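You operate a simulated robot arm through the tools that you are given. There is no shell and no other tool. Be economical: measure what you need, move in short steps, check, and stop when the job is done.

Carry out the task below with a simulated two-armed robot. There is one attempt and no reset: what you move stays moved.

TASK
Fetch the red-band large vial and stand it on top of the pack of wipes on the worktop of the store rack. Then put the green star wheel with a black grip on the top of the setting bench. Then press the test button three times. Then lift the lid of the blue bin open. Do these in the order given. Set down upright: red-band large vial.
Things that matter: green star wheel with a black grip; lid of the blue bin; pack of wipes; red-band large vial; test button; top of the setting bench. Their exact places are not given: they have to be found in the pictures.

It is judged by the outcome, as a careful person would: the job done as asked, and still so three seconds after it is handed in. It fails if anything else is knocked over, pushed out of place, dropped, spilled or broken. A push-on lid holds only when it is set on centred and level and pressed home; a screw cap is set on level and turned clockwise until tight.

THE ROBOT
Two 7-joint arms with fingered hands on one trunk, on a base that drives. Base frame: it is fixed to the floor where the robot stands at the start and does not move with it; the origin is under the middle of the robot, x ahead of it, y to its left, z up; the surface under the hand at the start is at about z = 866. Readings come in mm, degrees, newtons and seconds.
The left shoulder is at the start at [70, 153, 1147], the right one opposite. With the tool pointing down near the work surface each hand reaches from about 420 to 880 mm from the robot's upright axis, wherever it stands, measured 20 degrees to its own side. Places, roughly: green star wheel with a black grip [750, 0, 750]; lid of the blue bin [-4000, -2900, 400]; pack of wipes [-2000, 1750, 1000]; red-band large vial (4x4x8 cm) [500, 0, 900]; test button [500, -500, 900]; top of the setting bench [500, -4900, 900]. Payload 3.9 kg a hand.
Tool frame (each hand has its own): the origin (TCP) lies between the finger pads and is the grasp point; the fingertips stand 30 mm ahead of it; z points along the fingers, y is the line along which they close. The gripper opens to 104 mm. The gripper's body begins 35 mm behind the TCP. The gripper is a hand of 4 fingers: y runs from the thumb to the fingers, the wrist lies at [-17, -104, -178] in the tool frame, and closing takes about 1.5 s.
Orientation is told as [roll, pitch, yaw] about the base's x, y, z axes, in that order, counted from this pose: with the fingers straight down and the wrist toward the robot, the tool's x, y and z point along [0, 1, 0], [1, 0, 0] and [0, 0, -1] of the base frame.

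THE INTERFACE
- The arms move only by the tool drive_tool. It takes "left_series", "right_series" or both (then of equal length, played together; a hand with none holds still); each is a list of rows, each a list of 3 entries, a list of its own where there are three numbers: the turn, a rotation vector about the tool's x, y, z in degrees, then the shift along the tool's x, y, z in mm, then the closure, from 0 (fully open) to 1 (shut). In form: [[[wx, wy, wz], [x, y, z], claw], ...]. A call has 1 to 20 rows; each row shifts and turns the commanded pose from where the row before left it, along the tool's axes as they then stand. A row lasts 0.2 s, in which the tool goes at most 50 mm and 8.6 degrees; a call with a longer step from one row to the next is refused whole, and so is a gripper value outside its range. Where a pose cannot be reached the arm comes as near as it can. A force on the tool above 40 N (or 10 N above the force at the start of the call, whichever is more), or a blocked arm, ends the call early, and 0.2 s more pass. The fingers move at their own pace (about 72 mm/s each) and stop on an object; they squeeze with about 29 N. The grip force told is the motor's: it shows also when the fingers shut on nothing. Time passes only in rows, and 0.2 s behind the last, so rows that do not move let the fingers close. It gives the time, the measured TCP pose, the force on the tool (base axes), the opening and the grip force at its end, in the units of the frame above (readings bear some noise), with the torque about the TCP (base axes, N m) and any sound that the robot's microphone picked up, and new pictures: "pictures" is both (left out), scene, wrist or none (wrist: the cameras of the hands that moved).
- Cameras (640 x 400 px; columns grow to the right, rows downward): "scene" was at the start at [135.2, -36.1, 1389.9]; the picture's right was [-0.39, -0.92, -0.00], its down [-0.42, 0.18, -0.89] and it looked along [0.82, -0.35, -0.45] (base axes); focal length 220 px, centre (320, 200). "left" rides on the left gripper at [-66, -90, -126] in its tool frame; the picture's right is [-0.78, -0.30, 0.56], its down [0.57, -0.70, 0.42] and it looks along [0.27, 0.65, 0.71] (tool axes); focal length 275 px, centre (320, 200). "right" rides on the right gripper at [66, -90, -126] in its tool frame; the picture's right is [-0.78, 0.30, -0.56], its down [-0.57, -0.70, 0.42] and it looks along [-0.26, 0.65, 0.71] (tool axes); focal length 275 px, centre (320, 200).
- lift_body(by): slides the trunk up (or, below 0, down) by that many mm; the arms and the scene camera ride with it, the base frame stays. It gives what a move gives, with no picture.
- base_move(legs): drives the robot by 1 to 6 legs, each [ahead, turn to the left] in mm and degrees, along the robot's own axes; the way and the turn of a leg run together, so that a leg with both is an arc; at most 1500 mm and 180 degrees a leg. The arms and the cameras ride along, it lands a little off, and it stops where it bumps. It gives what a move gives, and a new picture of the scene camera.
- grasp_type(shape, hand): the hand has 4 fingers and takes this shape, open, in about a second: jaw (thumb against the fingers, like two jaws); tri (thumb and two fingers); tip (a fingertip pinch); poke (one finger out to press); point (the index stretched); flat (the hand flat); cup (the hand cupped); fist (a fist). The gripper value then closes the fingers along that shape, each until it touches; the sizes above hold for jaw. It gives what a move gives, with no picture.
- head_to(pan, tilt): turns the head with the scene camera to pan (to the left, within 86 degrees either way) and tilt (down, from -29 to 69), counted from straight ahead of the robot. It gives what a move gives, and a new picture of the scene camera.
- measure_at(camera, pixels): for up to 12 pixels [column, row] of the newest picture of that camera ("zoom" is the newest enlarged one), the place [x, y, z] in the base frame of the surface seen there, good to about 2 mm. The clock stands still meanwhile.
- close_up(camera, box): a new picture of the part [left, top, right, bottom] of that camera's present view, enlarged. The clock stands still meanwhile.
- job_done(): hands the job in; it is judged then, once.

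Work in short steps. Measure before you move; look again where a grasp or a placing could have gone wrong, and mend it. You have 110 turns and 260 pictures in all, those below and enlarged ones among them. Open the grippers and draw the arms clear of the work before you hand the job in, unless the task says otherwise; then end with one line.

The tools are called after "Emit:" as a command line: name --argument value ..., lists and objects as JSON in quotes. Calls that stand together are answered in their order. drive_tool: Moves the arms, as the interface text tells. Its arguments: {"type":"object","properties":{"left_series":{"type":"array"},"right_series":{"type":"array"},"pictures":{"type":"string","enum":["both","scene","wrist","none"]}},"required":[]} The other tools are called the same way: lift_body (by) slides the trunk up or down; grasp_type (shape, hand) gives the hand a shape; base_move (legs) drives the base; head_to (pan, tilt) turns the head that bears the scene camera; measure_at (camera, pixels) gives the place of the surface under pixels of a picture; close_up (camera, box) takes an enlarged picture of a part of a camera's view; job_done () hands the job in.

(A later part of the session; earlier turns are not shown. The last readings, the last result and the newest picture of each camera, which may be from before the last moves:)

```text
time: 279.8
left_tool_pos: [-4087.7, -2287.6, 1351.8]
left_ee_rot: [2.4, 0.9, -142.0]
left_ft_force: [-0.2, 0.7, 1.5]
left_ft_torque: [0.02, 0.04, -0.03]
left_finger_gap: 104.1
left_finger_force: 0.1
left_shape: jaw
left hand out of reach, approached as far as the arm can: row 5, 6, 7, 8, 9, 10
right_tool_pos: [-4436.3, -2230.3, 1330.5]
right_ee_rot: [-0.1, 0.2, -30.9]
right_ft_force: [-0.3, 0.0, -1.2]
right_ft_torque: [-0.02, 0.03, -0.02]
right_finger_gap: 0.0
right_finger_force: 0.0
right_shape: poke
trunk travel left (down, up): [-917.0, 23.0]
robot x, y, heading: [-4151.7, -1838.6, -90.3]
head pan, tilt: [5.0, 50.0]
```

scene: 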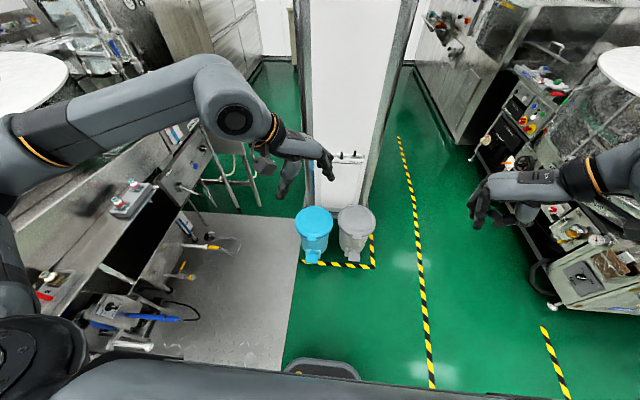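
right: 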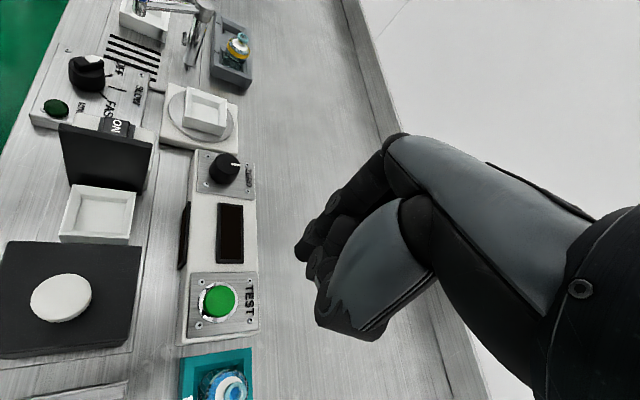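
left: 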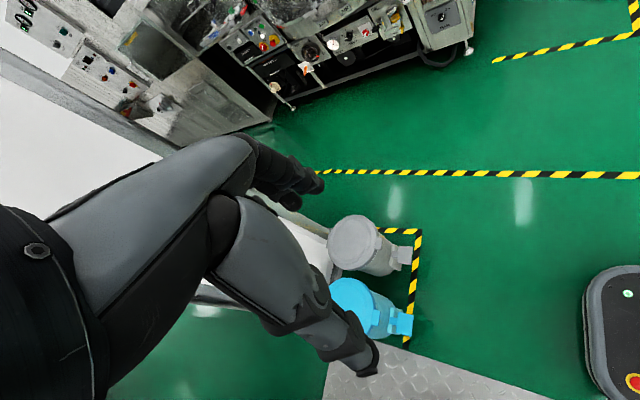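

The left arm can't yaw enough here; the right arm did +90° well. I return the left hand to the left, and prepare the right hand (jaw).

Emit:
drive_tool --left_series '[[[0, 0, -8.5], [0, 0, 0], 0], [[0, 0, -8.5], [0, 0, 0], 0], [[0, 0, -8.5], [0, 0, 0], 0], [[0, 0, -8.5], [0, 0, 0], 0], [[0, 0, -8.5], [0, 0, 0], 0], [[0, 0, -8.5], [0, 0, 0], 0], [[0, 0, 0], [40, 0, 0], 0], [[0, 0, 0], [40, 0, 0], 0], [[0, 0, 0], [40, 0, 0], 0], [[0, 0, 0], [40, 0, 0], 0], [[0, 0, 0], [40, 0, 0], 0], [[0, 0, 0], [40, 0, 0], 0], [[0, 0, 0], [40, 0, 0], 0], [[0, 0, 0], [0, 0, 0], 0]]' --pictures "none"

Emit:
grasp_type --hand "right" --shape "jaw"

Emit:
drive_tool --right_series '[[[0, 0, -8.5], [0, 0, 0], 0], [[0, 0, -8.5], [0, 0, 0], 0], [[0, 0, -8.5], [0, 0, 0], 0], [[0, 0, -4.5], [0, 0, 0], 0], [[0, 0, 0], [0, 45, 15], 0], [[0, 0, 0], [0, 45, 15], 0], [[0, 0, 0], [0, 45, 15], 0], [[0, 0, 0], [0, 45, 15], 0], [[0, 0, 0], [0, 45, 15], 0], [[0, 0, 0], [0, 45, 15], 0], [[0, 0, 0], [0, 45, 0], 0], [[0, 0, 0], [0, 0, 0], 0]]' --pictures "both"

```text
time: 282.8
left_tool_pos: [-3810.1, -2305.5, 1363.5]
left_ee_rot: [2.4, -1.1, -93.5]
left_ft_force: [-0.7, 0.2, 0.3]
left_ft_torque: [0.0, -0.01, 0.0]
left_finger_gap: 104.0
left_finger_force: 0.0
left_shape: jaw
right_tool_pos: [-4439.3, -2232.7, 1329.7]
right_ee_rot: [0.0, 0.1, -31.1]
right_ft_force: [-1.2, -0.3, 0.1]
right_ft_torque: [-0.02, 0.04, -0.01]
right_finger_gap: 0.0
right_finger_force: 0.0
right_shape: poke
trunk travel left (down, up): [-917.0, 23.0]
robot x, y, heading: [-4149.0, -1836.5, -90.6]
head pan, tilt: [5.0, 50.0]
```

```text
time: 283.7
left_tool_pos: [-3812.1, -2305.9, 1363.1]
left_ee_rot: [2.5, -1.1, -93.5]
left_ft_force: [-0.2, -0.5, 0.3]
left_ft_torque: [-0.01, -0.01, -0.01]
left_finger_gap: 104.2
left_finger_force: 0.0
left_shape: jaw
right_tool_pos: [-4438.6, -2230.0, 1329.6]
right_ee_rot: [0.0, 0.0, -31.0]
right_ft_force: [0.7, -0.5, 0.6]
right_ft_torque: [-0.02, -0.04, -0.01]
right_finger_gap: 103.6
right_finger_force: 0.0
right_shape: jaw
trunk travel left (down, up): [-917.0, 23.0]
robot x, y, heading: [-4148.2, -1836.0, -90.4]
head pan, tilt: [5.0, 50.0]
```

```text
time: 286.3
left_tool_pos: [-3811.3, -2305.4, 1362.2]
left_ee_rot: [2.4, -1.0, -93.4]
left_ft_force: [-0.4, -0.7, 0.2]
left_ft_torque: [-0.01, 0.02, 0.01]
left_finger_gap: 104.3
left_finger_force: 0.2
left_shape: jaw
right_tool_pos: [-4122.7, -2235.7, 1239.2]
right_ee_rot: [0.1, 0.2, -1.0]
right_ft_force: [0.3, 0.3, 0.2]
right_ft_torque: [0.02, -0.01, 0.01]
right_finger_gap: 103.9
right_finger_force: 0.0
right_shape: jaw
trunk travel left (down, up): [-917.0, 23.0]
robot x, y, heading: [-4148.1, -1834.0, -90.7]
head pan, tilt: [5.0, 50.0]
```

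scene: 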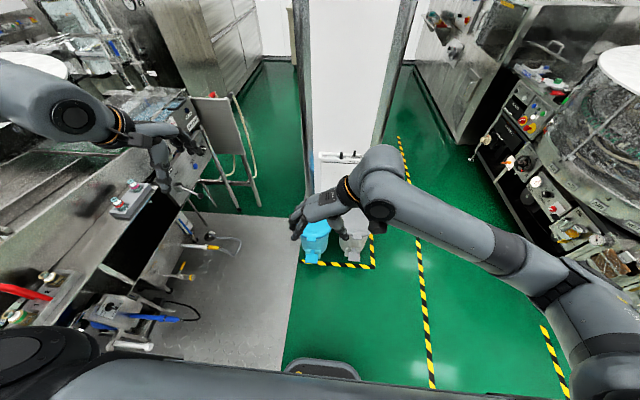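
right: 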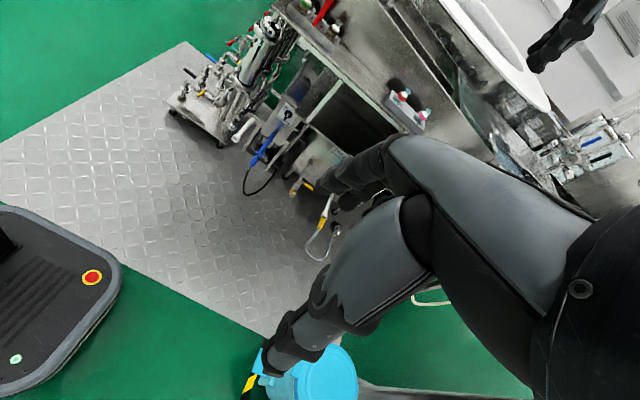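

The right hand is set with tool y along +x. I measure how far the base front extends, to plan the final approach.

Emit:
measure_at --camera "right" --pixels '[[120, 275], [60, 220], [115, 255], [10, 210], [92, 277], [310, 375], [340, 365], [262, 372]]'

Emit:
close_up --camera "right" --box '[220, 300, 380, 400]'

```text
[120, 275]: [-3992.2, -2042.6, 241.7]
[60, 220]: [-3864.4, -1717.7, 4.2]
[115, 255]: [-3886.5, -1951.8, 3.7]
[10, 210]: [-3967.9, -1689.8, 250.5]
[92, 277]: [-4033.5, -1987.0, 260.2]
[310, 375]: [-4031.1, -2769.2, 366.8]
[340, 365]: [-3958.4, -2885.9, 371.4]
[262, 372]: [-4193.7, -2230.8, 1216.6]
```

```text
4.00 times, centred on (300, 350) of right
```

zoom: 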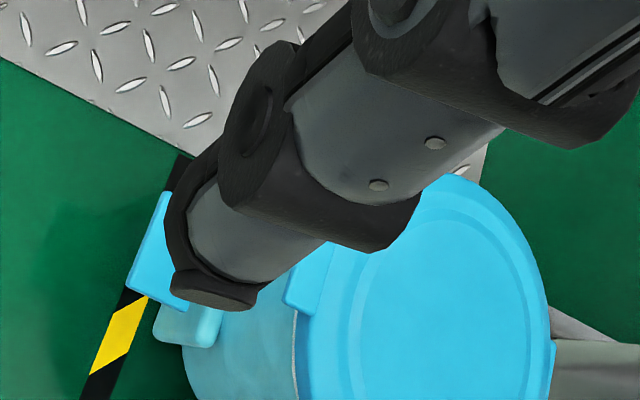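

I drive forward to y≈−2310 and lower the trunk 660 mm in stages.

Emit:
base_move --legs '[[470, 0.6]]'

Emit:
lift_body --by -400

Emit:
head_to --pan 10 --tilt 55

```text
time: 289.1
left_tool_pos: [-3805.0, -2774.8, 1362.8]
left_ee_rot: [2.3, -1.1, -92.5]
left_ft_force: [0.4, -0.4, 0.8]
left_ft_torque: [0.0, 0.01, -0.04]
left_finger_gap: 104.0
left_finger_force: 0.1
left_shape: jaw
right_tool_pos: [-4116.9, -2710.0, 1238.6]
right_ee_rot: [0.0, 0.0, 0.0]
right_ft_force: [0.5, 0.2, -0.5]
right_ft_torque: [-0.04, 0.0, -0.05]
right_finger_gap: 103.9
right_finger_force: 0.1
right_shape: jaw
trunk travel left (down, up): [-917.0, 23.0]
robot x, y, heading: [-4151.8, -2310.7, -89.6]
head pan, tilt: [5.0, 50.0]
```

scene: 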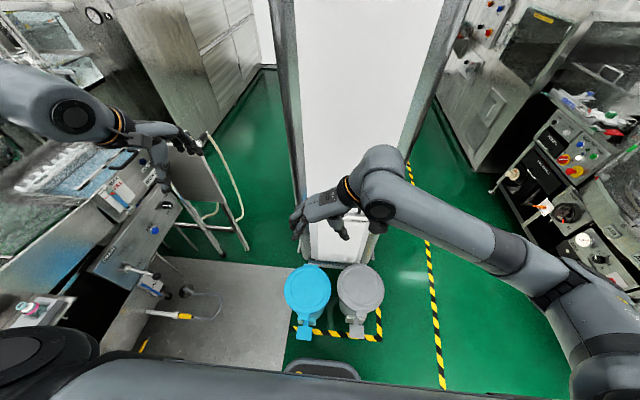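

```text
time: 292.9
left_tool_pos: [-3802.9, -2778.1, 963.5]
left_ee_rot: [2.4, -1.1, -92.6]
left_ft_force: [0.6, 0.4, -0.1]
left_ft_torque: [-0.03, 0.01, 0.0]
left_finger_gap: 104.1
left_finger_force: 0.1
left_shape: jaw
right_tool_pos: [-4117.0, -2711.8, 838.3]
right_ee_rot: [0.0, 0.2, 0.0]
right_ft_force: [-0.3, 0.6, 0.8]
right_ft_torque: [-0.05, 0.01, 0.01]
right_finger_gap: 103.9
right_finger_force: 0.1
right_shape: jaw
trunk travel left (down, up): [-517.0, 423.0]
robot x, y, heading: [-4149.1, -2309.5, -89.8]
head pan, tilt: [5.0, 50.0]
```

```text
time: 293.6
left_tool_pos: [-3804.8, -2776.9, 962.0]
left_ee_rot: [2.4, -1.1, -92.5]
left_ft_force: [1.0, -0.2, -0.1]
left_ft_torque: [0.02, 0.01, -0.02]
left_finger_gap: 104.1
left_finger_force: 0.0
left_shape: jaw
right_tool_pos: [-4116.8, -2712.1, 838.2]
right_ee_rot: [0.0, 0.1, -0.1]
right_ft_force: [0.3, 0.6, 0.6]
right_ft_torque: [-0.02, -0.03, 0.0]
right_finger_gap: 104.2
right_finger_force: 0.0
right_shape: jaw
trunk travel left (down, up): [-517.0, 423.0]
robot x, y, heading: [-4152.2, -2313.6, -89.7]
head pan, tilt: [10.0, 55.0]
```

scene: 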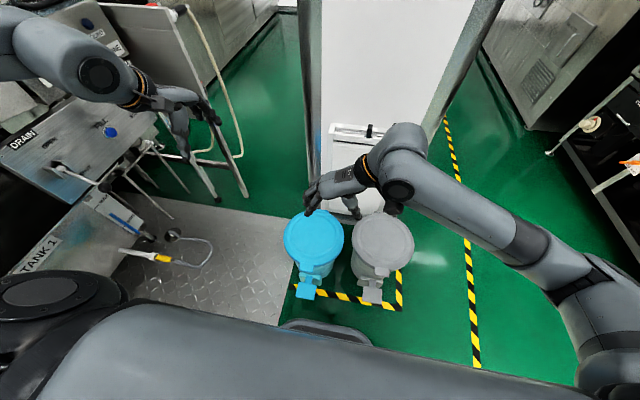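

Left arm looks close to the machine in the view; I measure its parts and the tab again.

Emit:
measure_at --camera "scene" --pixels '[[20, 45], [60, 40], [100, 75], [25, 290], [10, 325], [110, 130], [50, 180], [80, 250], [306, 265], [308, 240]]'

Emit:
close_up --camera "scene" --box '[260, 200, 360, 310]'

```text
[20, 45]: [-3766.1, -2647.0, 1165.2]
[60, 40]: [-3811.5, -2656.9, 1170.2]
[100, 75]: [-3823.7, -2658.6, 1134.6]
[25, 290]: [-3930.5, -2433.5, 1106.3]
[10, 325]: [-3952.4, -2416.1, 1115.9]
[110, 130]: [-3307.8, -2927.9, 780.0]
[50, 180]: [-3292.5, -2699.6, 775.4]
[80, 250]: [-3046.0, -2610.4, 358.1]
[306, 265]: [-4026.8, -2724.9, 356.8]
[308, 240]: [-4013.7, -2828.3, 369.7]
```

```text
3.64 times, centred on (310, 255) of scene
```

zoom: 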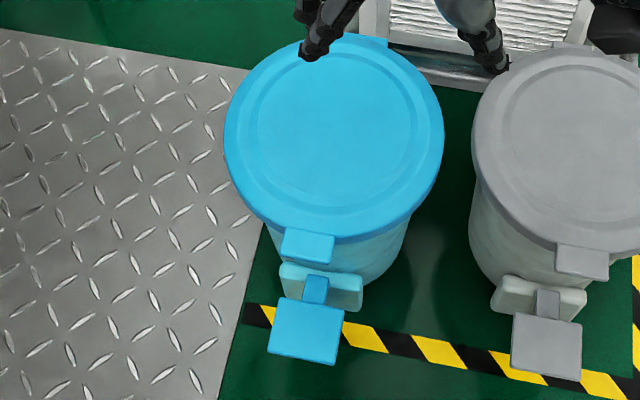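

I look left to see the left elbow before lowering further.

Emit:
head_to --pan 60 --tilt 40

```text
time: 294.8
left_tool_pos: [-3804.0, -2777.7, 962.3]
left_ee_rot: [2.3, -1.1, -92.5]
left_ft_force: [-0.3, -0.1, 0.4]
left_ft_torque: [0.02, -0.03, -0.03]
left_finger_gap: 103.8
left_finger_force: 0.1
left_shape: jaw
right_tool_pos: [-4117.5, -2711.1, 838.2]
right_ee_rot: [0.2, 0.1, 0.0]
right_ft_force: [0.4, -0.9, 0.4]
right_ft_torque: [0.02, 0.0, 0.0]
right_finger_gap: 104.1
right_finger_force: 0.1
right_shape: jaw
trunk travel left (down, up): [-517.0, 423.0]
robot x, y, heading: [-4149.7, -2314.3, -89.5]
head pan, tilt: [60.0, 40.0]
```

scene: 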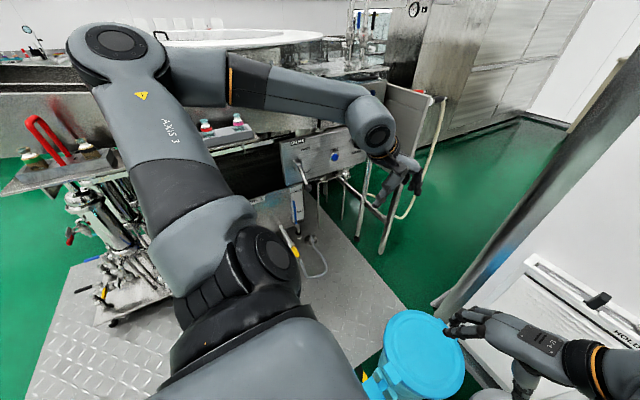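

Emit:
measure_at --camera "scene" --pixels '[[120, 45], [75, 60], [150, 75], [200, 75], [235, 125], [40, 165], [90, 150], [20, 75], [300, 140]]'

```text
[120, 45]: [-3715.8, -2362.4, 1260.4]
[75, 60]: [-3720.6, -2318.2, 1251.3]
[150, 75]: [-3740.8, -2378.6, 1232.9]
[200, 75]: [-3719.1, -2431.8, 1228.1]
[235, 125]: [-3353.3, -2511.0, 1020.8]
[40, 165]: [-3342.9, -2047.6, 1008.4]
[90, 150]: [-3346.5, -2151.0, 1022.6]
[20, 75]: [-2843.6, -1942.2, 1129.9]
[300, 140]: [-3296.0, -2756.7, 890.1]
```

Elbow at x≈−3700…−3600, clear of the machine at −3350. I lower the trunk another 260 mm and look down at the bin.

Emit:
lift_body --by -260

Emit:
drive_tool --right_series '[[[0, 0, 0], [0, 44, 0], 0], [[0, 0, 0], [0, 44, 0], 0], [[0, 0, 0], [0, 0, 35], 0], [[0, 0, 0], [0, 0, 35], 0], [[0, 0, 0], [0, 0, 0], 0]]' --pictures "wrist"

Emit:
head_to --pan 10 --tilt 50

```text
time: 297.4
left_tool_pos: [-3803.4, -2776.6, 703.1]
left_ee_rot: [2.4, -1.1, -92.5]
left_ft_force: [-0.1, 0.8, 0.2]
left_ft_torque: [-0.02, 0.0, -0.01]
left_finger_gap: 103.9
left_finger_force: 0.0
left_shape: jaw
right_tool_pos: [-4117.1, -2711.0, 578.9]
right_ee_rot: [0.1, 0.0, 0.1]
right_ft_force: [0.1, 0.7, -0.5]
right_ft_torque: [-0.01, 0.0, 0.02]
right_finger_gap: 104.0
right_finger_force: 0.0
right_shape: jaw
trunk travel left (down, up): [-257.0, 683.0]
robot x, y, heading: [-4152.1, -2315.0, -89.6]
head pan, tilt: [60.0, 40.0]
```

```text
time: 298.6
left_tool_pos: [-3804.8, -2776.9, 701.4]
left_ee_rot: [2.4, -1.2, -92.6]
left_ft_force: [0.2, -0.1, -0.7]
left_ft_torque: [0.01, 0.0, 0.0]
left_finger_gap: 103.8
left_finger_force: 0.1
left_shape: jaw
right_tool_pos: [-4027.2, -2714.4, 506.2]
right_ee_rot: [-0.1, 0.1, 0.0]
right_ft_force: [0.3, -0.2, -0.6]
right_ft_torque: [0.01, 0.02, -0.04]
right_finger_gap: 104.2
right_finger_force: 0.0
right_shape: jaw
trunk travel left (down, up): [-257.0, 683.0]
robot x, y, heading: [-4147.3, -2311.5, -89.6]
head pan, tilt: [60.0, 40.0]
```

right: 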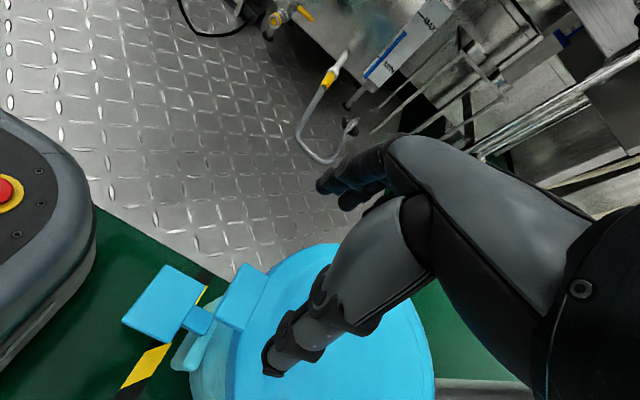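

```text
time: 299.8
left_tool_pos: [-3804.2, -2777.1, 701.5]
left_ee_rot: [2.4, -1.1, -92.5]
left_ft_force: [0.2, -0.5, 0.2]
left_ft_torque: [-0.01, -0.02, 0.04]
left_finger_gap: 103.9
left_finger_force: 0.1
left_shape: jaw
right_tool_pos: [-4027.9, -2713.4, 508.2]
right_ee_rot: [0.1, 0.1, 0.0]
right_ft_force: [-0.3, 0.4, -0.4]
right_ft_torque: [-0.01, 0.01, 0.01]
right_finger_gap: 104.1
right_finger_force: 0.1
right_shape: jaw
trunk travel left (down, up): [-257.0, 683.0]
robot x, y, heading: [-4150.7, -2313.8, -89.6]
head pan, tilt: [10.0, 50.0]
```

scene: 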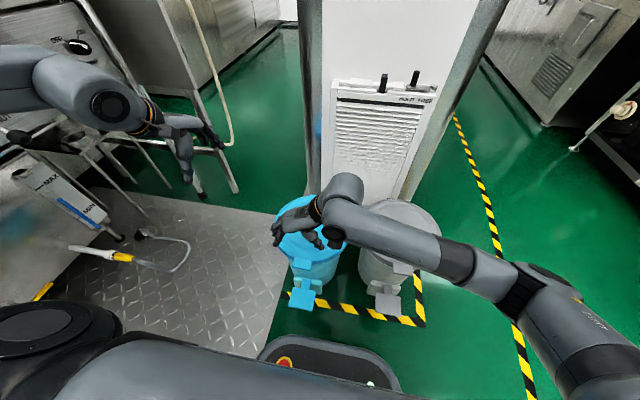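

I enlarge the tab in the wrist view and measure it with the fingers.

Emit:
close_up --camera "right" --box '[160, 230, 360, 390]'

Emit:
measure_at --camera "right" --pixels '[[242, 266], [220, 314], [262, 278], [240, 326], [238, 300], [270, 350], [272, 370], [325, 185], [345, 200], [241, 335], [231, 322]]'

```text
2.50 times, centred on (260, 310) of right
```

zoom: 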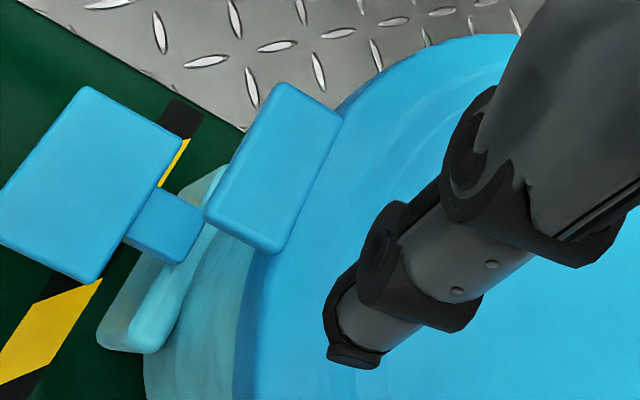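

```text
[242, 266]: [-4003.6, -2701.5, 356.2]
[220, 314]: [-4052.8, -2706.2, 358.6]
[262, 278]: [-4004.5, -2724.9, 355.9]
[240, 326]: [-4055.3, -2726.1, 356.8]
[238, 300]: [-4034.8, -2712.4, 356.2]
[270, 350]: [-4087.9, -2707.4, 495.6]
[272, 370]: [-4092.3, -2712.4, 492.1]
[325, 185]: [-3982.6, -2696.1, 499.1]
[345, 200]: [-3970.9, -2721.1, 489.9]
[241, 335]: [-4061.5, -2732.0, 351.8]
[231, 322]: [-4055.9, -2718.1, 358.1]
```

The rear fingers could hit the lid rim; I try the tip shape (thumb and index) and see its opening.

Emit:
grasp_type --hand "right" --shape "tip"

Emit:
close_up --camera "right" --box '[160, 130, 480, 390]'

```text
time: 300.7
left_tool_pos: [-3804.0, -2777.4, 702.6]
left_ee_rot: [2.3, -1.0, -92.5]
left_ft_force: [-0.4, 0.6, -0.2]
left_ft_torque: [0.0, -0.02, -0.03]
left_finger_gap: 104.3
left_finger_force: 0.0
left_shape: jaw
right_tool_pos: [-4026.6, -2714.4, 507.6]
right_ee_rot: [0.0, 0.1, -0.1]
right_ft_force: [0.2, 0.1, 0.6]
right_ft_torque: [-0.01, -0.02, -0.01]
right_finger_gap: 103.9
right_finger_force: 0.0
right_shape: tip
trunk travel left (down, up): [-257.0, 683.0]
robot x, y, heading: [-4149.9, -2313.4, -89.6]
head pan, tilt: [10.0, 50.0]
```

```text
1.54 times, centred on (320, 260) of right
```

zoom: 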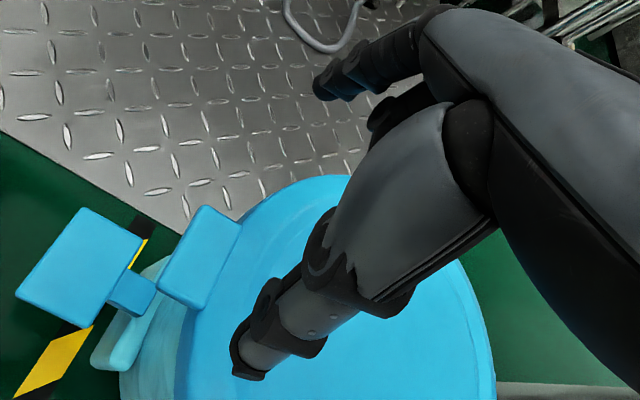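

Index and thumb only, opening 104. I measure both tips.

Emit:
measure_at --camera "zoom" --pixels '[[318, 88], [330, 75], [330, 95], [345, 70], [235, 345], [245, 375], [262, 370], [375, 120], [400, 90]]'

```text
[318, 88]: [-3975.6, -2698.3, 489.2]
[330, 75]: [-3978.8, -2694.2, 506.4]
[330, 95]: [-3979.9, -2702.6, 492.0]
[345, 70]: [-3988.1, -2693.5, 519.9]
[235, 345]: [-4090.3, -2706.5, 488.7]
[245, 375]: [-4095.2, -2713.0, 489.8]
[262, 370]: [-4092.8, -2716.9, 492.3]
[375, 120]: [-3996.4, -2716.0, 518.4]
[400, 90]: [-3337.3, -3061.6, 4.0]
```

I place TCP at (−4030,−2716) and go down to z≈369 around the tab.

Emit:
drive_tool --right_series '[[[0, 0, 0], [-2, -3, 35], 0], [[0, 0, 0], [0, 0, 35], 0], [[0, 0, 0], [0, 0, 30], 0], [[0, 0, 0], [0, 0, 20], 0], [[0, 0, 0], [0, 0, 0], 0]]' --pictures "wrist"

```text
time: 301.9
left_tool_pos: [-3804.2, -2778.1, 702.4]
left_ee_rot: [2.5, -1.1, -92.5]
left_ft_force: [-0.3, -0.6, 0.1]
left_ft_torque: [-0.01, -0.01, -0.02]
left_finger_gap: 104.2
left_finger_force: 0.0
left_shape: jaw
right_tool_pos: [-4034.0, -2713.0, 386.4]
right_ee_rot: [0.1, 0.1, 0.0]
right_ft_force: [-0.2, 0.5, 0.1]
right_ft_torque: [-0.02, -0.02, -0.02]
right_finger_gap: 104.1
right_finger_force: 0.0
right_shape: tip
trunk travel left (down, up): [-257.0, 683.0]
robot x, y, heading: [-4150.2, -2312.9, -89.5]
head pan, tilt: [10.0, 50.0]
```

right: 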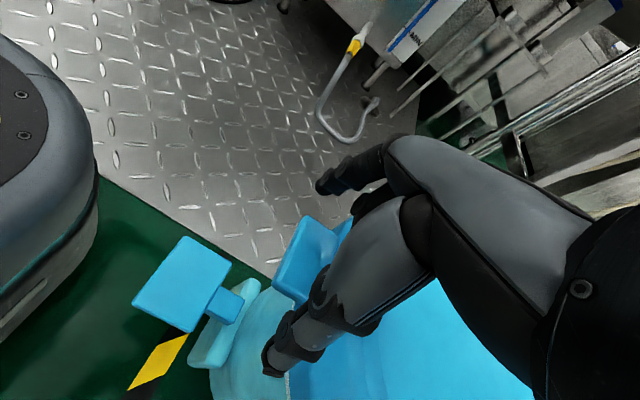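

Both fingers straddle the tab. I go down 17 mm more and close.

Emit:
drive_tool --right_series '[[[0, 0, 0], [-2, 3, 9], 0], [[0, 0, 0], [0, 0, 8], 0], [[0, 0, 0], [0, 0, 0], 0.2], [[0, 0, 0], [0, 0, 0], 0.4], [[0, 0, 0], [0, 0, 0], 0.6], [[0, 0, 0], [0, 0, 0], 0.8], [[0, 0, 0], [0, 0, 0], 0.8], [[0, 0, 0], [0, 0, 0], 0.8]]' --pictures "wrist"

Emit:
close_up --camera "scene" --box '[240, 180, 400, 330]'

```text
time: 303.7
left_tool_pos: [-3804.7, -2776.6, 701.7]
left_ee_rot: [2.5, -1.0, -92.4]
left_ft_force: [-0.3, -0.6, 0.7]
left_ft_torque: [0.0, 0.02, -0.04]
left_finger_gap: 103.8
left_finger_force: 0.1
left_shape: jaw
right_tool_pos: [-4029.3, -2715.6, 370.3]
right_ee_rot: [0.2, 0.2, 0.0]
right_ft_force: [0.0, 0.6, -0.5]
right_ft_torque: [0.02, -0.03, -0.3]
right_finger_gap: 54.2
right_finger_force: 28.9
right_shape: tip
trunk travel left (down, up): [-257.0, 683.0]
robot x, y, heading: [-4151.4, -2314.5, -89.5]
head pan, tilt: [10.0, 50.0]
```

right: 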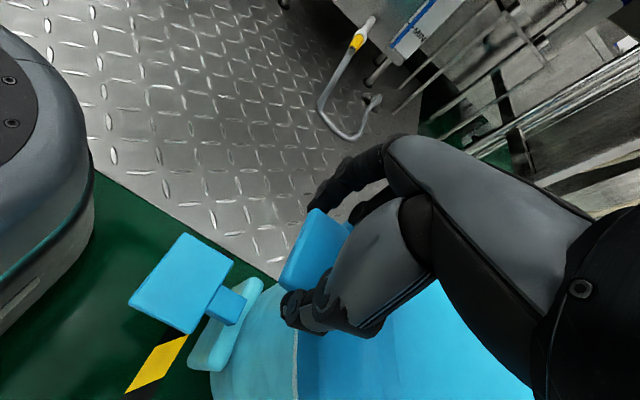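

```text
2.67 times, centred on (320, 255) of scene
```

zoom: 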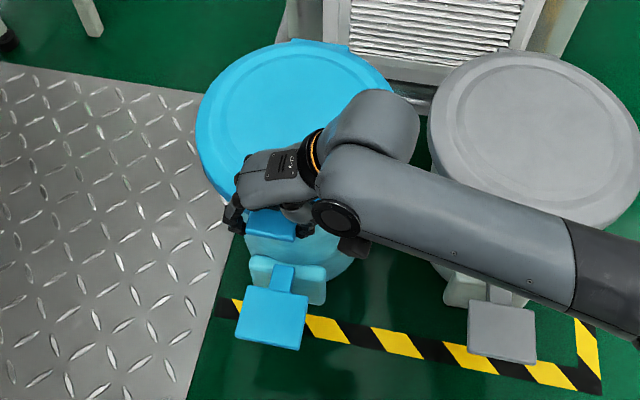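

Gripped on the tab's edges (gap 54, 29 N). I lift the first 20° along the arc about the hinge.

Emit:
drive_tool --right_series '[[[0, 0, 0], [0, 0, -8], 1], [[0, 0, 0], [-1, 0, -15.4], 1], [[0, 0, 0], [-3.1, 0, -23.3], 1], [[0, 0, 0], [-5.1, 0, -22.9], 1], [[0, 0, 0], [-7, 0, -22.4], 1], [[0, 0, 0], [0, 0, 0], 1]]' --pictures "both"

```text
time: 305.1
left_tool_pos: [-3804.9, -2776.4, 702.8]
left_ee_rot: [2.4, -1.1, -92.5]
left_ft_force: [0.2, 0.6, -0.1]
left_ft_torque: [0.03, 0.01, 0.0]
left_finger_gap: 104.0
left_finger_force: 0.0
left_shape: jaw
right_tool_pos: [-4028.6, -2732.8, 462.8]
right_ee_rot: [0.1, 0.1, 0.0]
right_ft_force: [-2.4, 1.1, -0.5]
right_ft_torque: [0.21, -0.55, -0.15]
right_finger_gap: 53.2
right_finger_force: 28.2
right_shape: tip
trunk travel left (down, up): [-257.0, 683.0]
robot x, y, heading: [-4151.6, -2314.9, -89.3]
head pan, tilt: [10.0, 50.0]
```

scene: 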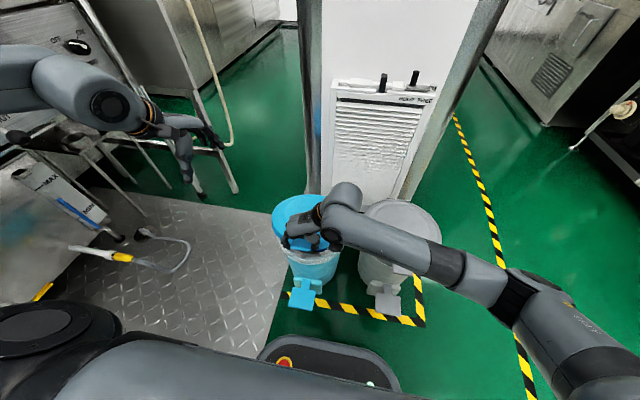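
right: 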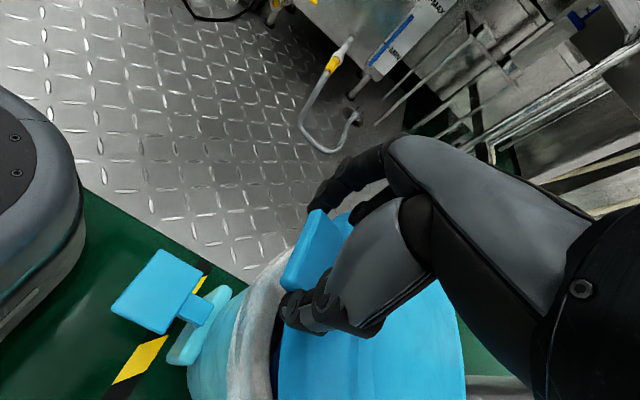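

The lid is opening with low force. I continue the arc from 20° to 50°.

Emit:
drive_tool --right_series '[[[0, 0, 0], [-9, 0, -21.7], 1], [[0, 0, 0], [-10.8, 0, -20.8], 1], [[0, 0, 0], [-12.6, 0, -19.8], 1], [[0, 0, 0], [-14.3, 0, -18.6], 1], [[0, 0, 0], [-15.9, 0, -17.3], 1], [[0, 0, 0], [-17.3, 0, -15.9], 1], [[0, 0, 0], [0, 0, 0], 1]]' --pictures "both"

```text
time: 306.7
left_tool_pos: [-3804.9, -2776.8, 703.3]
left_ee_rot: [2.4, -1.3, -92.6]
left_ft_force: [0.6, 0.7, -0.8]
left_ft_torque: [0.0, -0.01, 0.03]
left_finger_gap: 103.9
left_finger_force: 0.1
left_shape: jaw
right_tool_pos: [-4029.4, -2808.2, 579.2]
right_ee_rot: [-0.2, 0.1, 0.1]
right_ft_force: [-4.0, 15.0, 13.3]
right_ft_torque: [0.59, -0.33, 0.04]
right_finger_gap: 53.1
right_finger_force: 29.3
right_shape: tip
trunk travel left (down, up): [-257.0, 683.0]
robot x, y, heading: [-4153.4, -2317.2, -89.4]
head pan, tilt: [10.0, 50.0]
```

scene: 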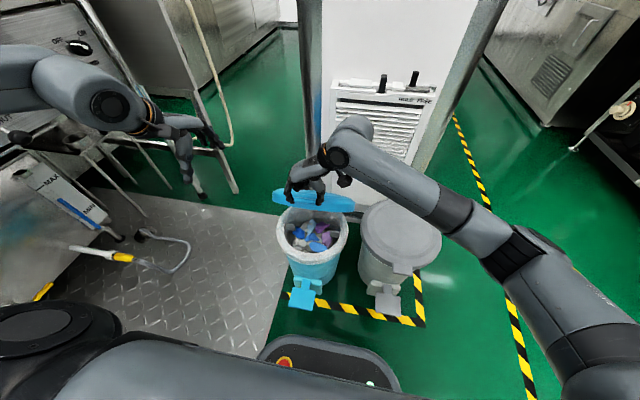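
right: 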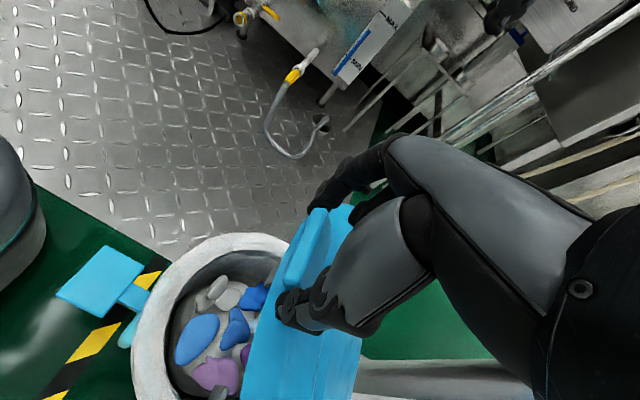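

The reaction (15 N outward, 13 N up) is radial: my arc is slightly tight. I ease outward 5 mm.

Emit:
drive_tool --right_series '[[[0, 0, 0], [4, 0, -4.5], 1], [[0, 0, 0], [0, 0, 0], 1]]' --pictures "none"

Emit:
close_up --camera "right" --box '[220, 150, 460, 390]'

Emit:
close_up --camera "scene" --box '[250, 100, 400, 240]'

```text
time: 307.3
left_tool_pos: [-3804.5, -2778.5, 702.4]
left_ee_rot: [2.5, -1.0, -92.5]
left_ft_force: [-0.1, 0.0, 0.3]
left_ft_torque: [-0.01, -0.01, -0.02]
left_finger_gap: 103.9
left_finger_force: 0.0
left_shape: jaw
right_tool_pos: [-4030.2, -2807.1, 581.6]
right_ee_rot: [0.0, 0.2, -0.1]
right_ft_force: [3.2, -0.7, -1.9]
right_ft_torque: [0.14, -0.44, -0.26]
right_finger_gap: 52.8
right_finger_force: 28.9
right_shape: tip
trunk travel left (down, up): [-257.0, 683.0]
robot x, y, heading: [-4151.2, -2318.3, -89.4]
head pan, tilt: [10.0, 50.0]
```

```text
1.67 times, centred on (340, 270) of right
```

zoom: 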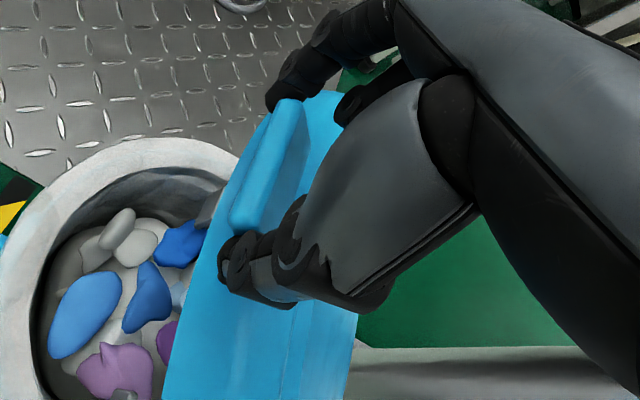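

```text
2.86 times, centred on (325, 170) of scene
```

zoom: 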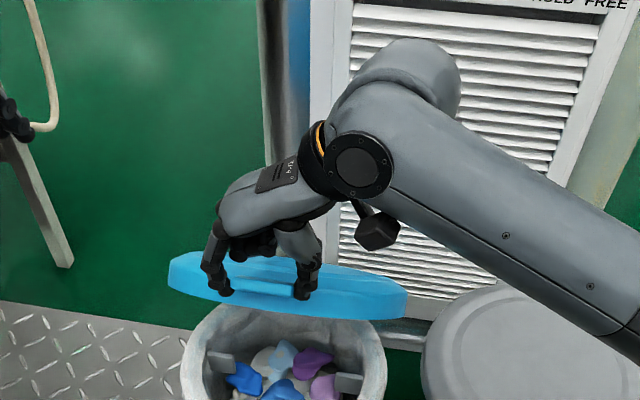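

Force vanished. Fitting the points gives hinge ≈(y −3010, z 347), r≈297; I continue to about 65° with that.

Emit:
drive_tool --right_series '[[[0, 0, 0], [-12.1, 0, -10.9], 1], [[0, 0, 0], [-20.5, 0, -15.8], 1], [[0, 0, 0], [-21.9, 0, -13.9], 1], [[0, 0, 0], [-23, 0, -12], 1], [[0, 0, 0], [0, 0, 0], 1]]' --pictures "wrist"

```text
time: 308.5
left_tool_pos: [-3804.8, -2776.5, 703.3]
left_ee_rot: [2.3, -1.2, -92.5]
left_ft_force: [0.1, -0.2, 0.3]
left_ft_torque: [0.0, 0.02, 0.0]
left_finger_gap: 104.1
left_finger_force: 0.1
left_shape: jaw
right_tool_pos: [-4029.6, -2884.4, 634.0]
right_ee_rot: [-0.1, 0.1, -0.1]
right_ft_force: [-9.7, 0.7, 3.3]
right_ft_torque: [0.03, 0.74, 0.06]
right_finger_gap: 48.0
right_finger_force: 28.8
right_shape: tip
trunk travel left (down, up): [-257.0, 683.0]
robot x, y, heading: [-4148.6, -2314.0, -89.6]
head pan, tilt: [10.0, 50.0]
```

right: 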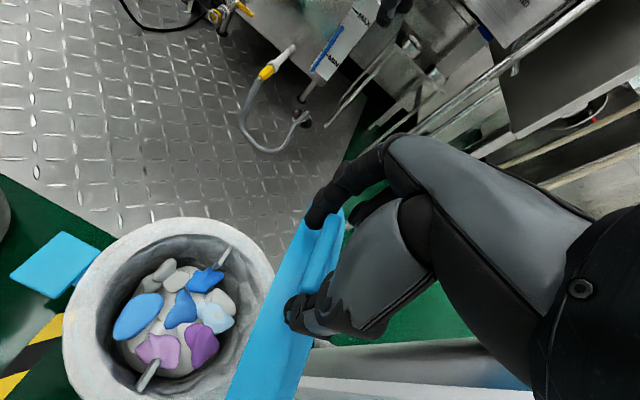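

The grip is sliding toward the tab's corners (gap 48), so I follow a slightly tighter arc to about 80°.

Emit:
drive_tool --right_series '[[[0, 0, 0], [-13, 0, 0], 1], [[0, 0, 0], [-13.4, 0, -3], 1], [[0, 0, 0], [-12, 0, -4], 1], [[0, 0, 0], [-12, 0, -3.6], 1], [[0, 0, 0], [-12.5, 0, -3], 1], [[0, 0, 0], [-12.2, 0, -2.5], 1], [[0, 0, 0], [0, 0, 0], 1]]' --pictures "both"

```text
time: 310.1
left_tool_pos: [-3806.5, -2776.5, 704.3]
left_ee_rot: [2.7, -1.2, -92.4]
left_ft_force: [-1.2, -0.7, -0.7]
left_ft_torque: [-0.02, 0.0, 0.0]
left_finger_gap: 104.0
left_finger_force: 0.0
left_shape: jaw
right_tool_pos: [-4032.4, -2961.3, 652.2]
right_ee_rot: [-0.1, 0.1, -0.2]
right_ft_force: [-28.4, 1.2, 11.4]
right_ft_torque: [-0.06, 1.05, 0.1]
right_finger_gap: 39.2
right_finger_force: 29.5
right_shape: tip
trunk travel left (down, up): [-257.0, 683.0]
robot x, y, heading: [-4147.9, -2313.4, -90.0]
head pan, tilt: [10.0, 50.0]
```

scene: 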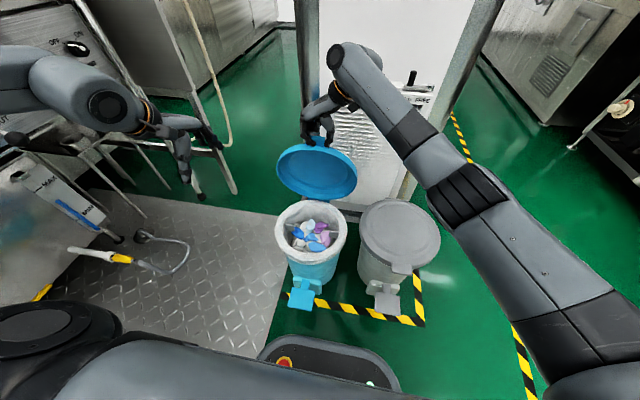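
right: 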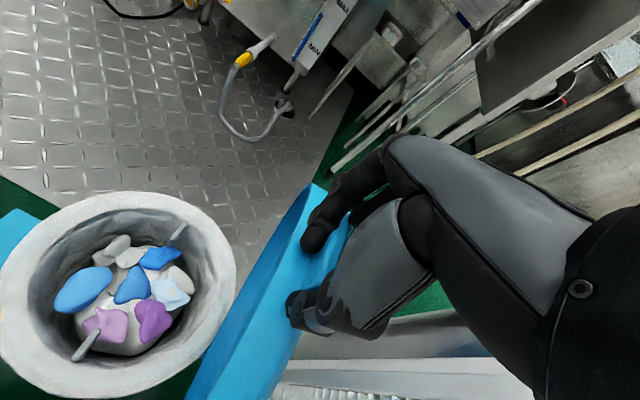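

The lid is near vertical. I look closely at lid and fingers.

Emit:
close_up --camera "scene" --box '[260, 80, 380, 220]'

Emit:
close_up --camera "right" --box '[200, 140, 420, 390]'

Emit:
measure_at --camera "scene" --pixels '[[316, 155], [316, 185], [290, 165], [345, 172], [316, 196], [307, 140], [330, 140]]'

```text
2.86 times, centred on (320, 150) of scene
```

zoom: 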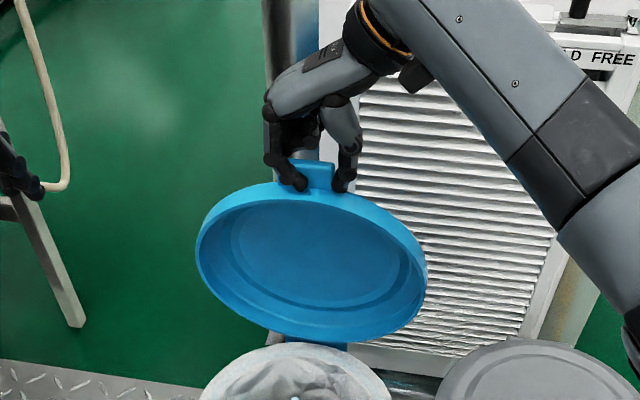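

```text
1.60 times, centred on (310, 265) of right
```

zoom: 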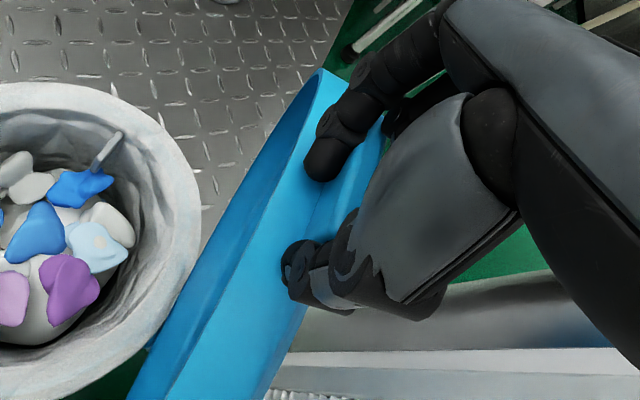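

```text
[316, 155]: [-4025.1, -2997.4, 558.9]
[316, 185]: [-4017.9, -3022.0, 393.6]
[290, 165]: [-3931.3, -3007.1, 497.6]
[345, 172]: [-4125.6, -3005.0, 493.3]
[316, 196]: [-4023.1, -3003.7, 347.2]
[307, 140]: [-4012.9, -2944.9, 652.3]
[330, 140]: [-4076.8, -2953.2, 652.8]
```

The lid's at ≈81°, with the fingers now in front of the tab. I push it backward (−y) past vertical.

Emit:
drive_tool --right_series '[[[0, 0, 0], [-10, 0, 0], 1], [[0, 0, 0], [-10, 0, 0], 1], [[0, 0, 0], [-10, 0, 0], 1], [[0, 0, 0], [-10, 0, 0], 1], [[0, 0, 0], [-10, 0, 1], 1], [[0, 0, 0], [0, 0, 0], 1]]' --pictures "both"

Emit:
measure_at --camera "scene" --pixels '[[316, 155], [316, 185], [316, 170], [307, 140]]'

```text
time: 311.4
left_tool_pos: [-3807.2, -2777.7, 702.8]
left_ee_rot: [2.6, -1.2, -92.7]
left_ft_force: [-0.5, -0.9, -0.3]
left_ft_torque: [-0.01, -0.02, -0.03]
left_finger_gap: 103.9
left_finger_force: 0.0
left_shape: jaw
right_tool_pos: [-4042.3, -2993.5, 653.6]
right_ee_rot: [-0.8, 0.0, -0.6]
right_ft_force: [-15.2, 0.2, 23.2]
right_ft_torque: [-0.1, -0.08, 0.08]
right_finger_gap: 33.1
right_finger_force: 28.2
right_shape: tip
right hand out of reach, approached as far as the arm can: row 4, 5
trunk travel left (down, up): [-257.0, 683.0]
robot x, y, heading: [-4153.4, -2312.0, -90.0]
head pan, tilt: [10.0, 50.0]
stopped in row 6 (right hand): the force on the tool passed its limit at 42 N (the readings are from after the stop); the commanded pose is now the measured one
```

scene: 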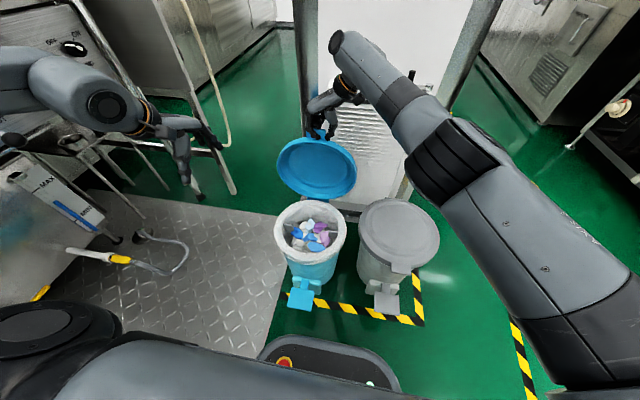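
right: 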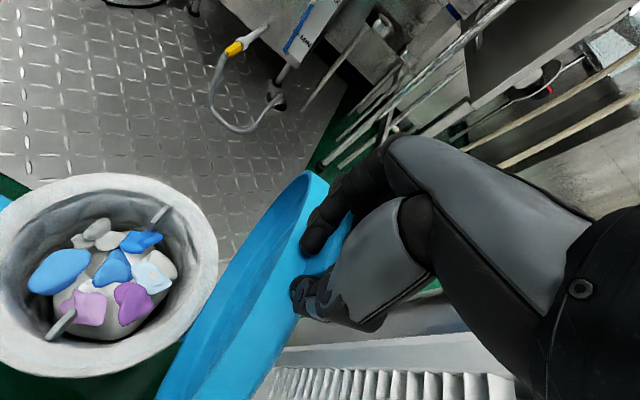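

```text
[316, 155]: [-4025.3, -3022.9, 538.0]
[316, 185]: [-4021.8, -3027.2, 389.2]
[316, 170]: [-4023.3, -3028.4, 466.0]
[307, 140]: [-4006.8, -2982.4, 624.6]
```

The lid is ≈88° and the arm's out of reach. I check clearance between base front and pedal before driving a bit forward.

Emit:
measure_at --camera "scene" --pixels '[[302, 306], [300, 293], [314, 308], [300, 336], [320, 336], [285, 340], [275, 345], [340, 340], [384, 315]]'

```text
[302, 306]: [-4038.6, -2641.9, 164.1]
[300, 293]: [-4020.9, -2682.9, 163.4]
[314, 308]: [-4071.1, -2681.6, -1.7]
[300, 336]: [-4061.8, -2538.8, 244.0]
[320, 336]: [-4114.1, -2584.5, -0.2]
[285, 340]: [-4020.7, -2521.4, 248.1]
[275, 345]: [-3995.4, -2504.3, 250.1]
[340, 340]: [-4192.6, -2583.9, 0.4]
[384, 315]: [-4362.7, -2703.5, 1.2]
```

Clearance is ≈90 mm. I also check the panel behind, then drive 40 mm.

Emit:
measure_at --camera "scene" --pixels '[[385, 120], [400, 75], [365, 140], [370, 185], [300, 60], [350, 95], [345, 40]]'

Emit:
base_move --legs '[[40, 0]]'

Emit:
close_up --camera "scene" --box '[260, 80, 380, 220]'

Emit:
close_up --camera "right" --box '[160, 130, 480, 390]'

```text
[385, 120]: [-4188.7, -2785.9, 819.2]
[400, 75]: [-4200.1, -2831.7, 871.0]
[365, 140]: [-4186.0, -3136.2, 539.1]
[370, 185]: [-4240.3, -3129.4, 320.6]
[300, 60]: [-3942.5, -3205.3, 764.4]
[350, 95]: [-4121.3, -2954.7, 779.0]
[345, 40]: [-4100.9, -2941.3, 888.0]
```

```text
time: 312.3
left_tool_pos: [-3807.0, -2817.7, 706.0]
left_ee_rot: [2.5, -1.2, -92.6]
left_ft_force: [0.2, -0.2, 0.4]
left_ft_torque: [0.01, -0.01, 0.01]
left_finger_gap: 104.1
left_finger_force: 0.1
left_shape: jaw
right_tool_pos: [-4042.3, -3032.4, 652.1]
right_ee_rot: [-0.5, -0.1, -0.5]
right_ft_force: [-24.1, -2.1, 22.9]
right_ft_torque: [-0.1, 0.39, -0.08]
right_finger_gap: 34.2
right_finger_force: 29.1
right_shape: tip
trunk travel left (down, up): [-257.0, 683.0]
robot x, y, heading: [-4149.8, -2356.0, -90.2]
head pan, tilt: [10.0, 50.0]
```

scene: 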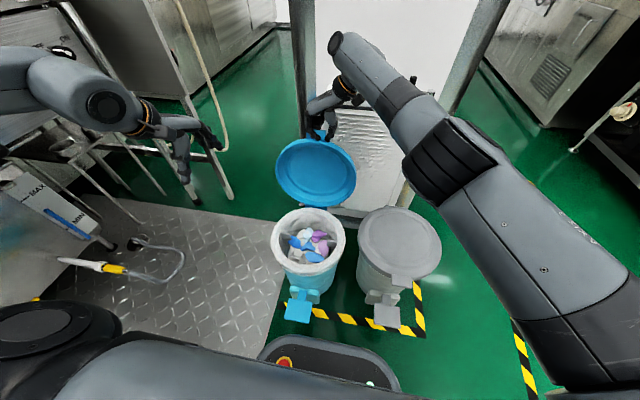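

```text
2.86 times, centred on (320, 150) of scene
```

zoom: 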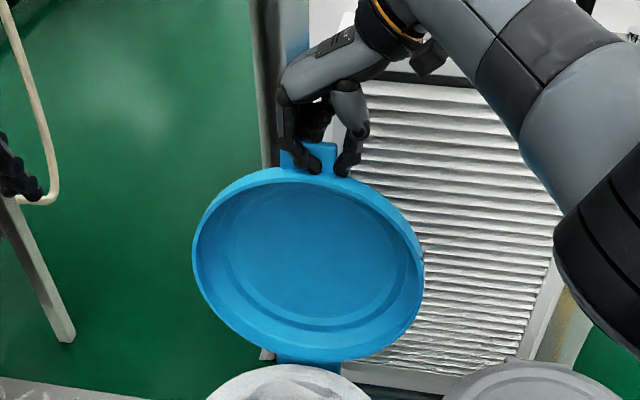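

```text
1.54 times, centred on (320, 260) of right
```

zoom: 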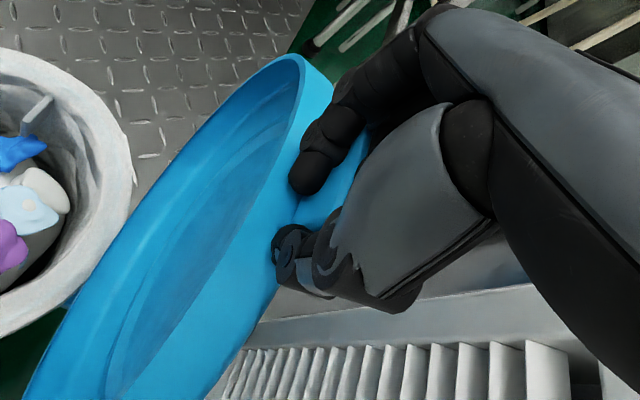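

I measure the lid's tilt and check that the bin hasn't shifted.

Emit:
measure_at --camera "scene" --pixels '[[316, 155], [316, 185], [316, 170], [298, 318], [306, 295], [275, 240], [343, 240]]'

```text
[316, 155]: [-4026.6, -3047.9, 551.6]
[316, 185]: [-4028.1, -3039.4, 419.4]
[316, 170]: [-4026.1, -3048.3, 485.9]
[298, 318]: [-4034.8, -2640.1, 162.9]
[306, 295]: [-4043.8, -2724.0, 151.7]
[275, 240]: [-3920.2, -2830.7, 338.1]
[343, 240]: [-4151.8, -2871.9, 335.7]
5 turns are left
```

Lid is ≈4–5° past vertical and the bin hasn't moved. I push 25 mm more, then open the fingers, raise the trunk straight up and back off.

Emit:
base_move --legs '[[25, 0]]'

Emit:
drive_tool --right_series '[[[0, 0, 0], [0, 0, 0], 0.6], [[0, 0, 0], [0, 0, 0], 0.4], [[0, 0, 0], [0, 0, 0], 0.2], [[0, 0, 0], [0, 0, 0], 0], [[0, 0, 0], [0, 0, 0], 0], [[0, 0, 0], [0, 0, 0], 0]]' --pictures "scene"

```text
time: 313.1
left_tool_pos: [-3806.9, -2843.4, 703.3]
left_ee_rot: [2.5, -1.1, -92.6]
left_ft_force: [0.3, 0.2, -0.3]
left_ft_torque: [0.01, 0.02, 0.06]
left_finger_gap: 104.1
left_finger_force: 0.0
left_shape: jaw
right_tool_pos: [-4043.2, -3057.2, 650.3]
right_ee_rot: [-0.4, 0.2, -0.7]
right_ft_force: [-22.2, -1.4, 5.8]
right_ft_torque: [0.03, 0.56, 0.03]
right_finger_gap: 32.1
right_finger_force: 29.3
right_shape: tip
trunk travel left (down, up): [-257.0, 683.0]
robot x, y, heading: [-4147.3, -2378.8, -90.2]
head pan, tilt: [10.0, 50.0]
```

scene: 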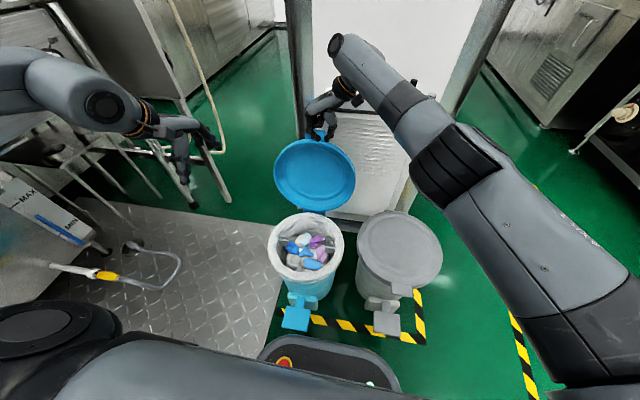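

```text
time: 314.5
left_tool_pos: [-3804.7, -2842.4, 702.3]
left_ee_rot: [2.3, -1.1, -92.7]
left_ft_force: [-0.3, -0.2, -0.1]
left_ft_torque: [0.02, 0.01, 0.05]
left_finger_gap: 104.0
left_finger_force: 0.0
left_shape: jaw
right_tool_pos: [-4041.1, -3058.8, 648.5]
right_ee_rot: [-0.3, 0.3, -0.7]
right_ft_force: [-0.4, 0.3, 0.5]
right_ft_torque: [-0.01, 0.0, 0.04]
right_finger_gap: 103.7
right_finger_force: 0.2
right_shape: tip
trunk travel left (down, up): [-257.0, 683.0]
robot x, y, heading: [-4147.8, -2380.1, -90.2]
head pan, tilt: [10.0, 50.0]
4 turns are left
```

scene: 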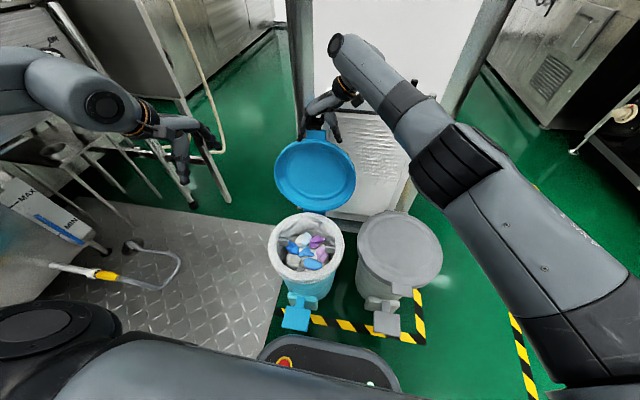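

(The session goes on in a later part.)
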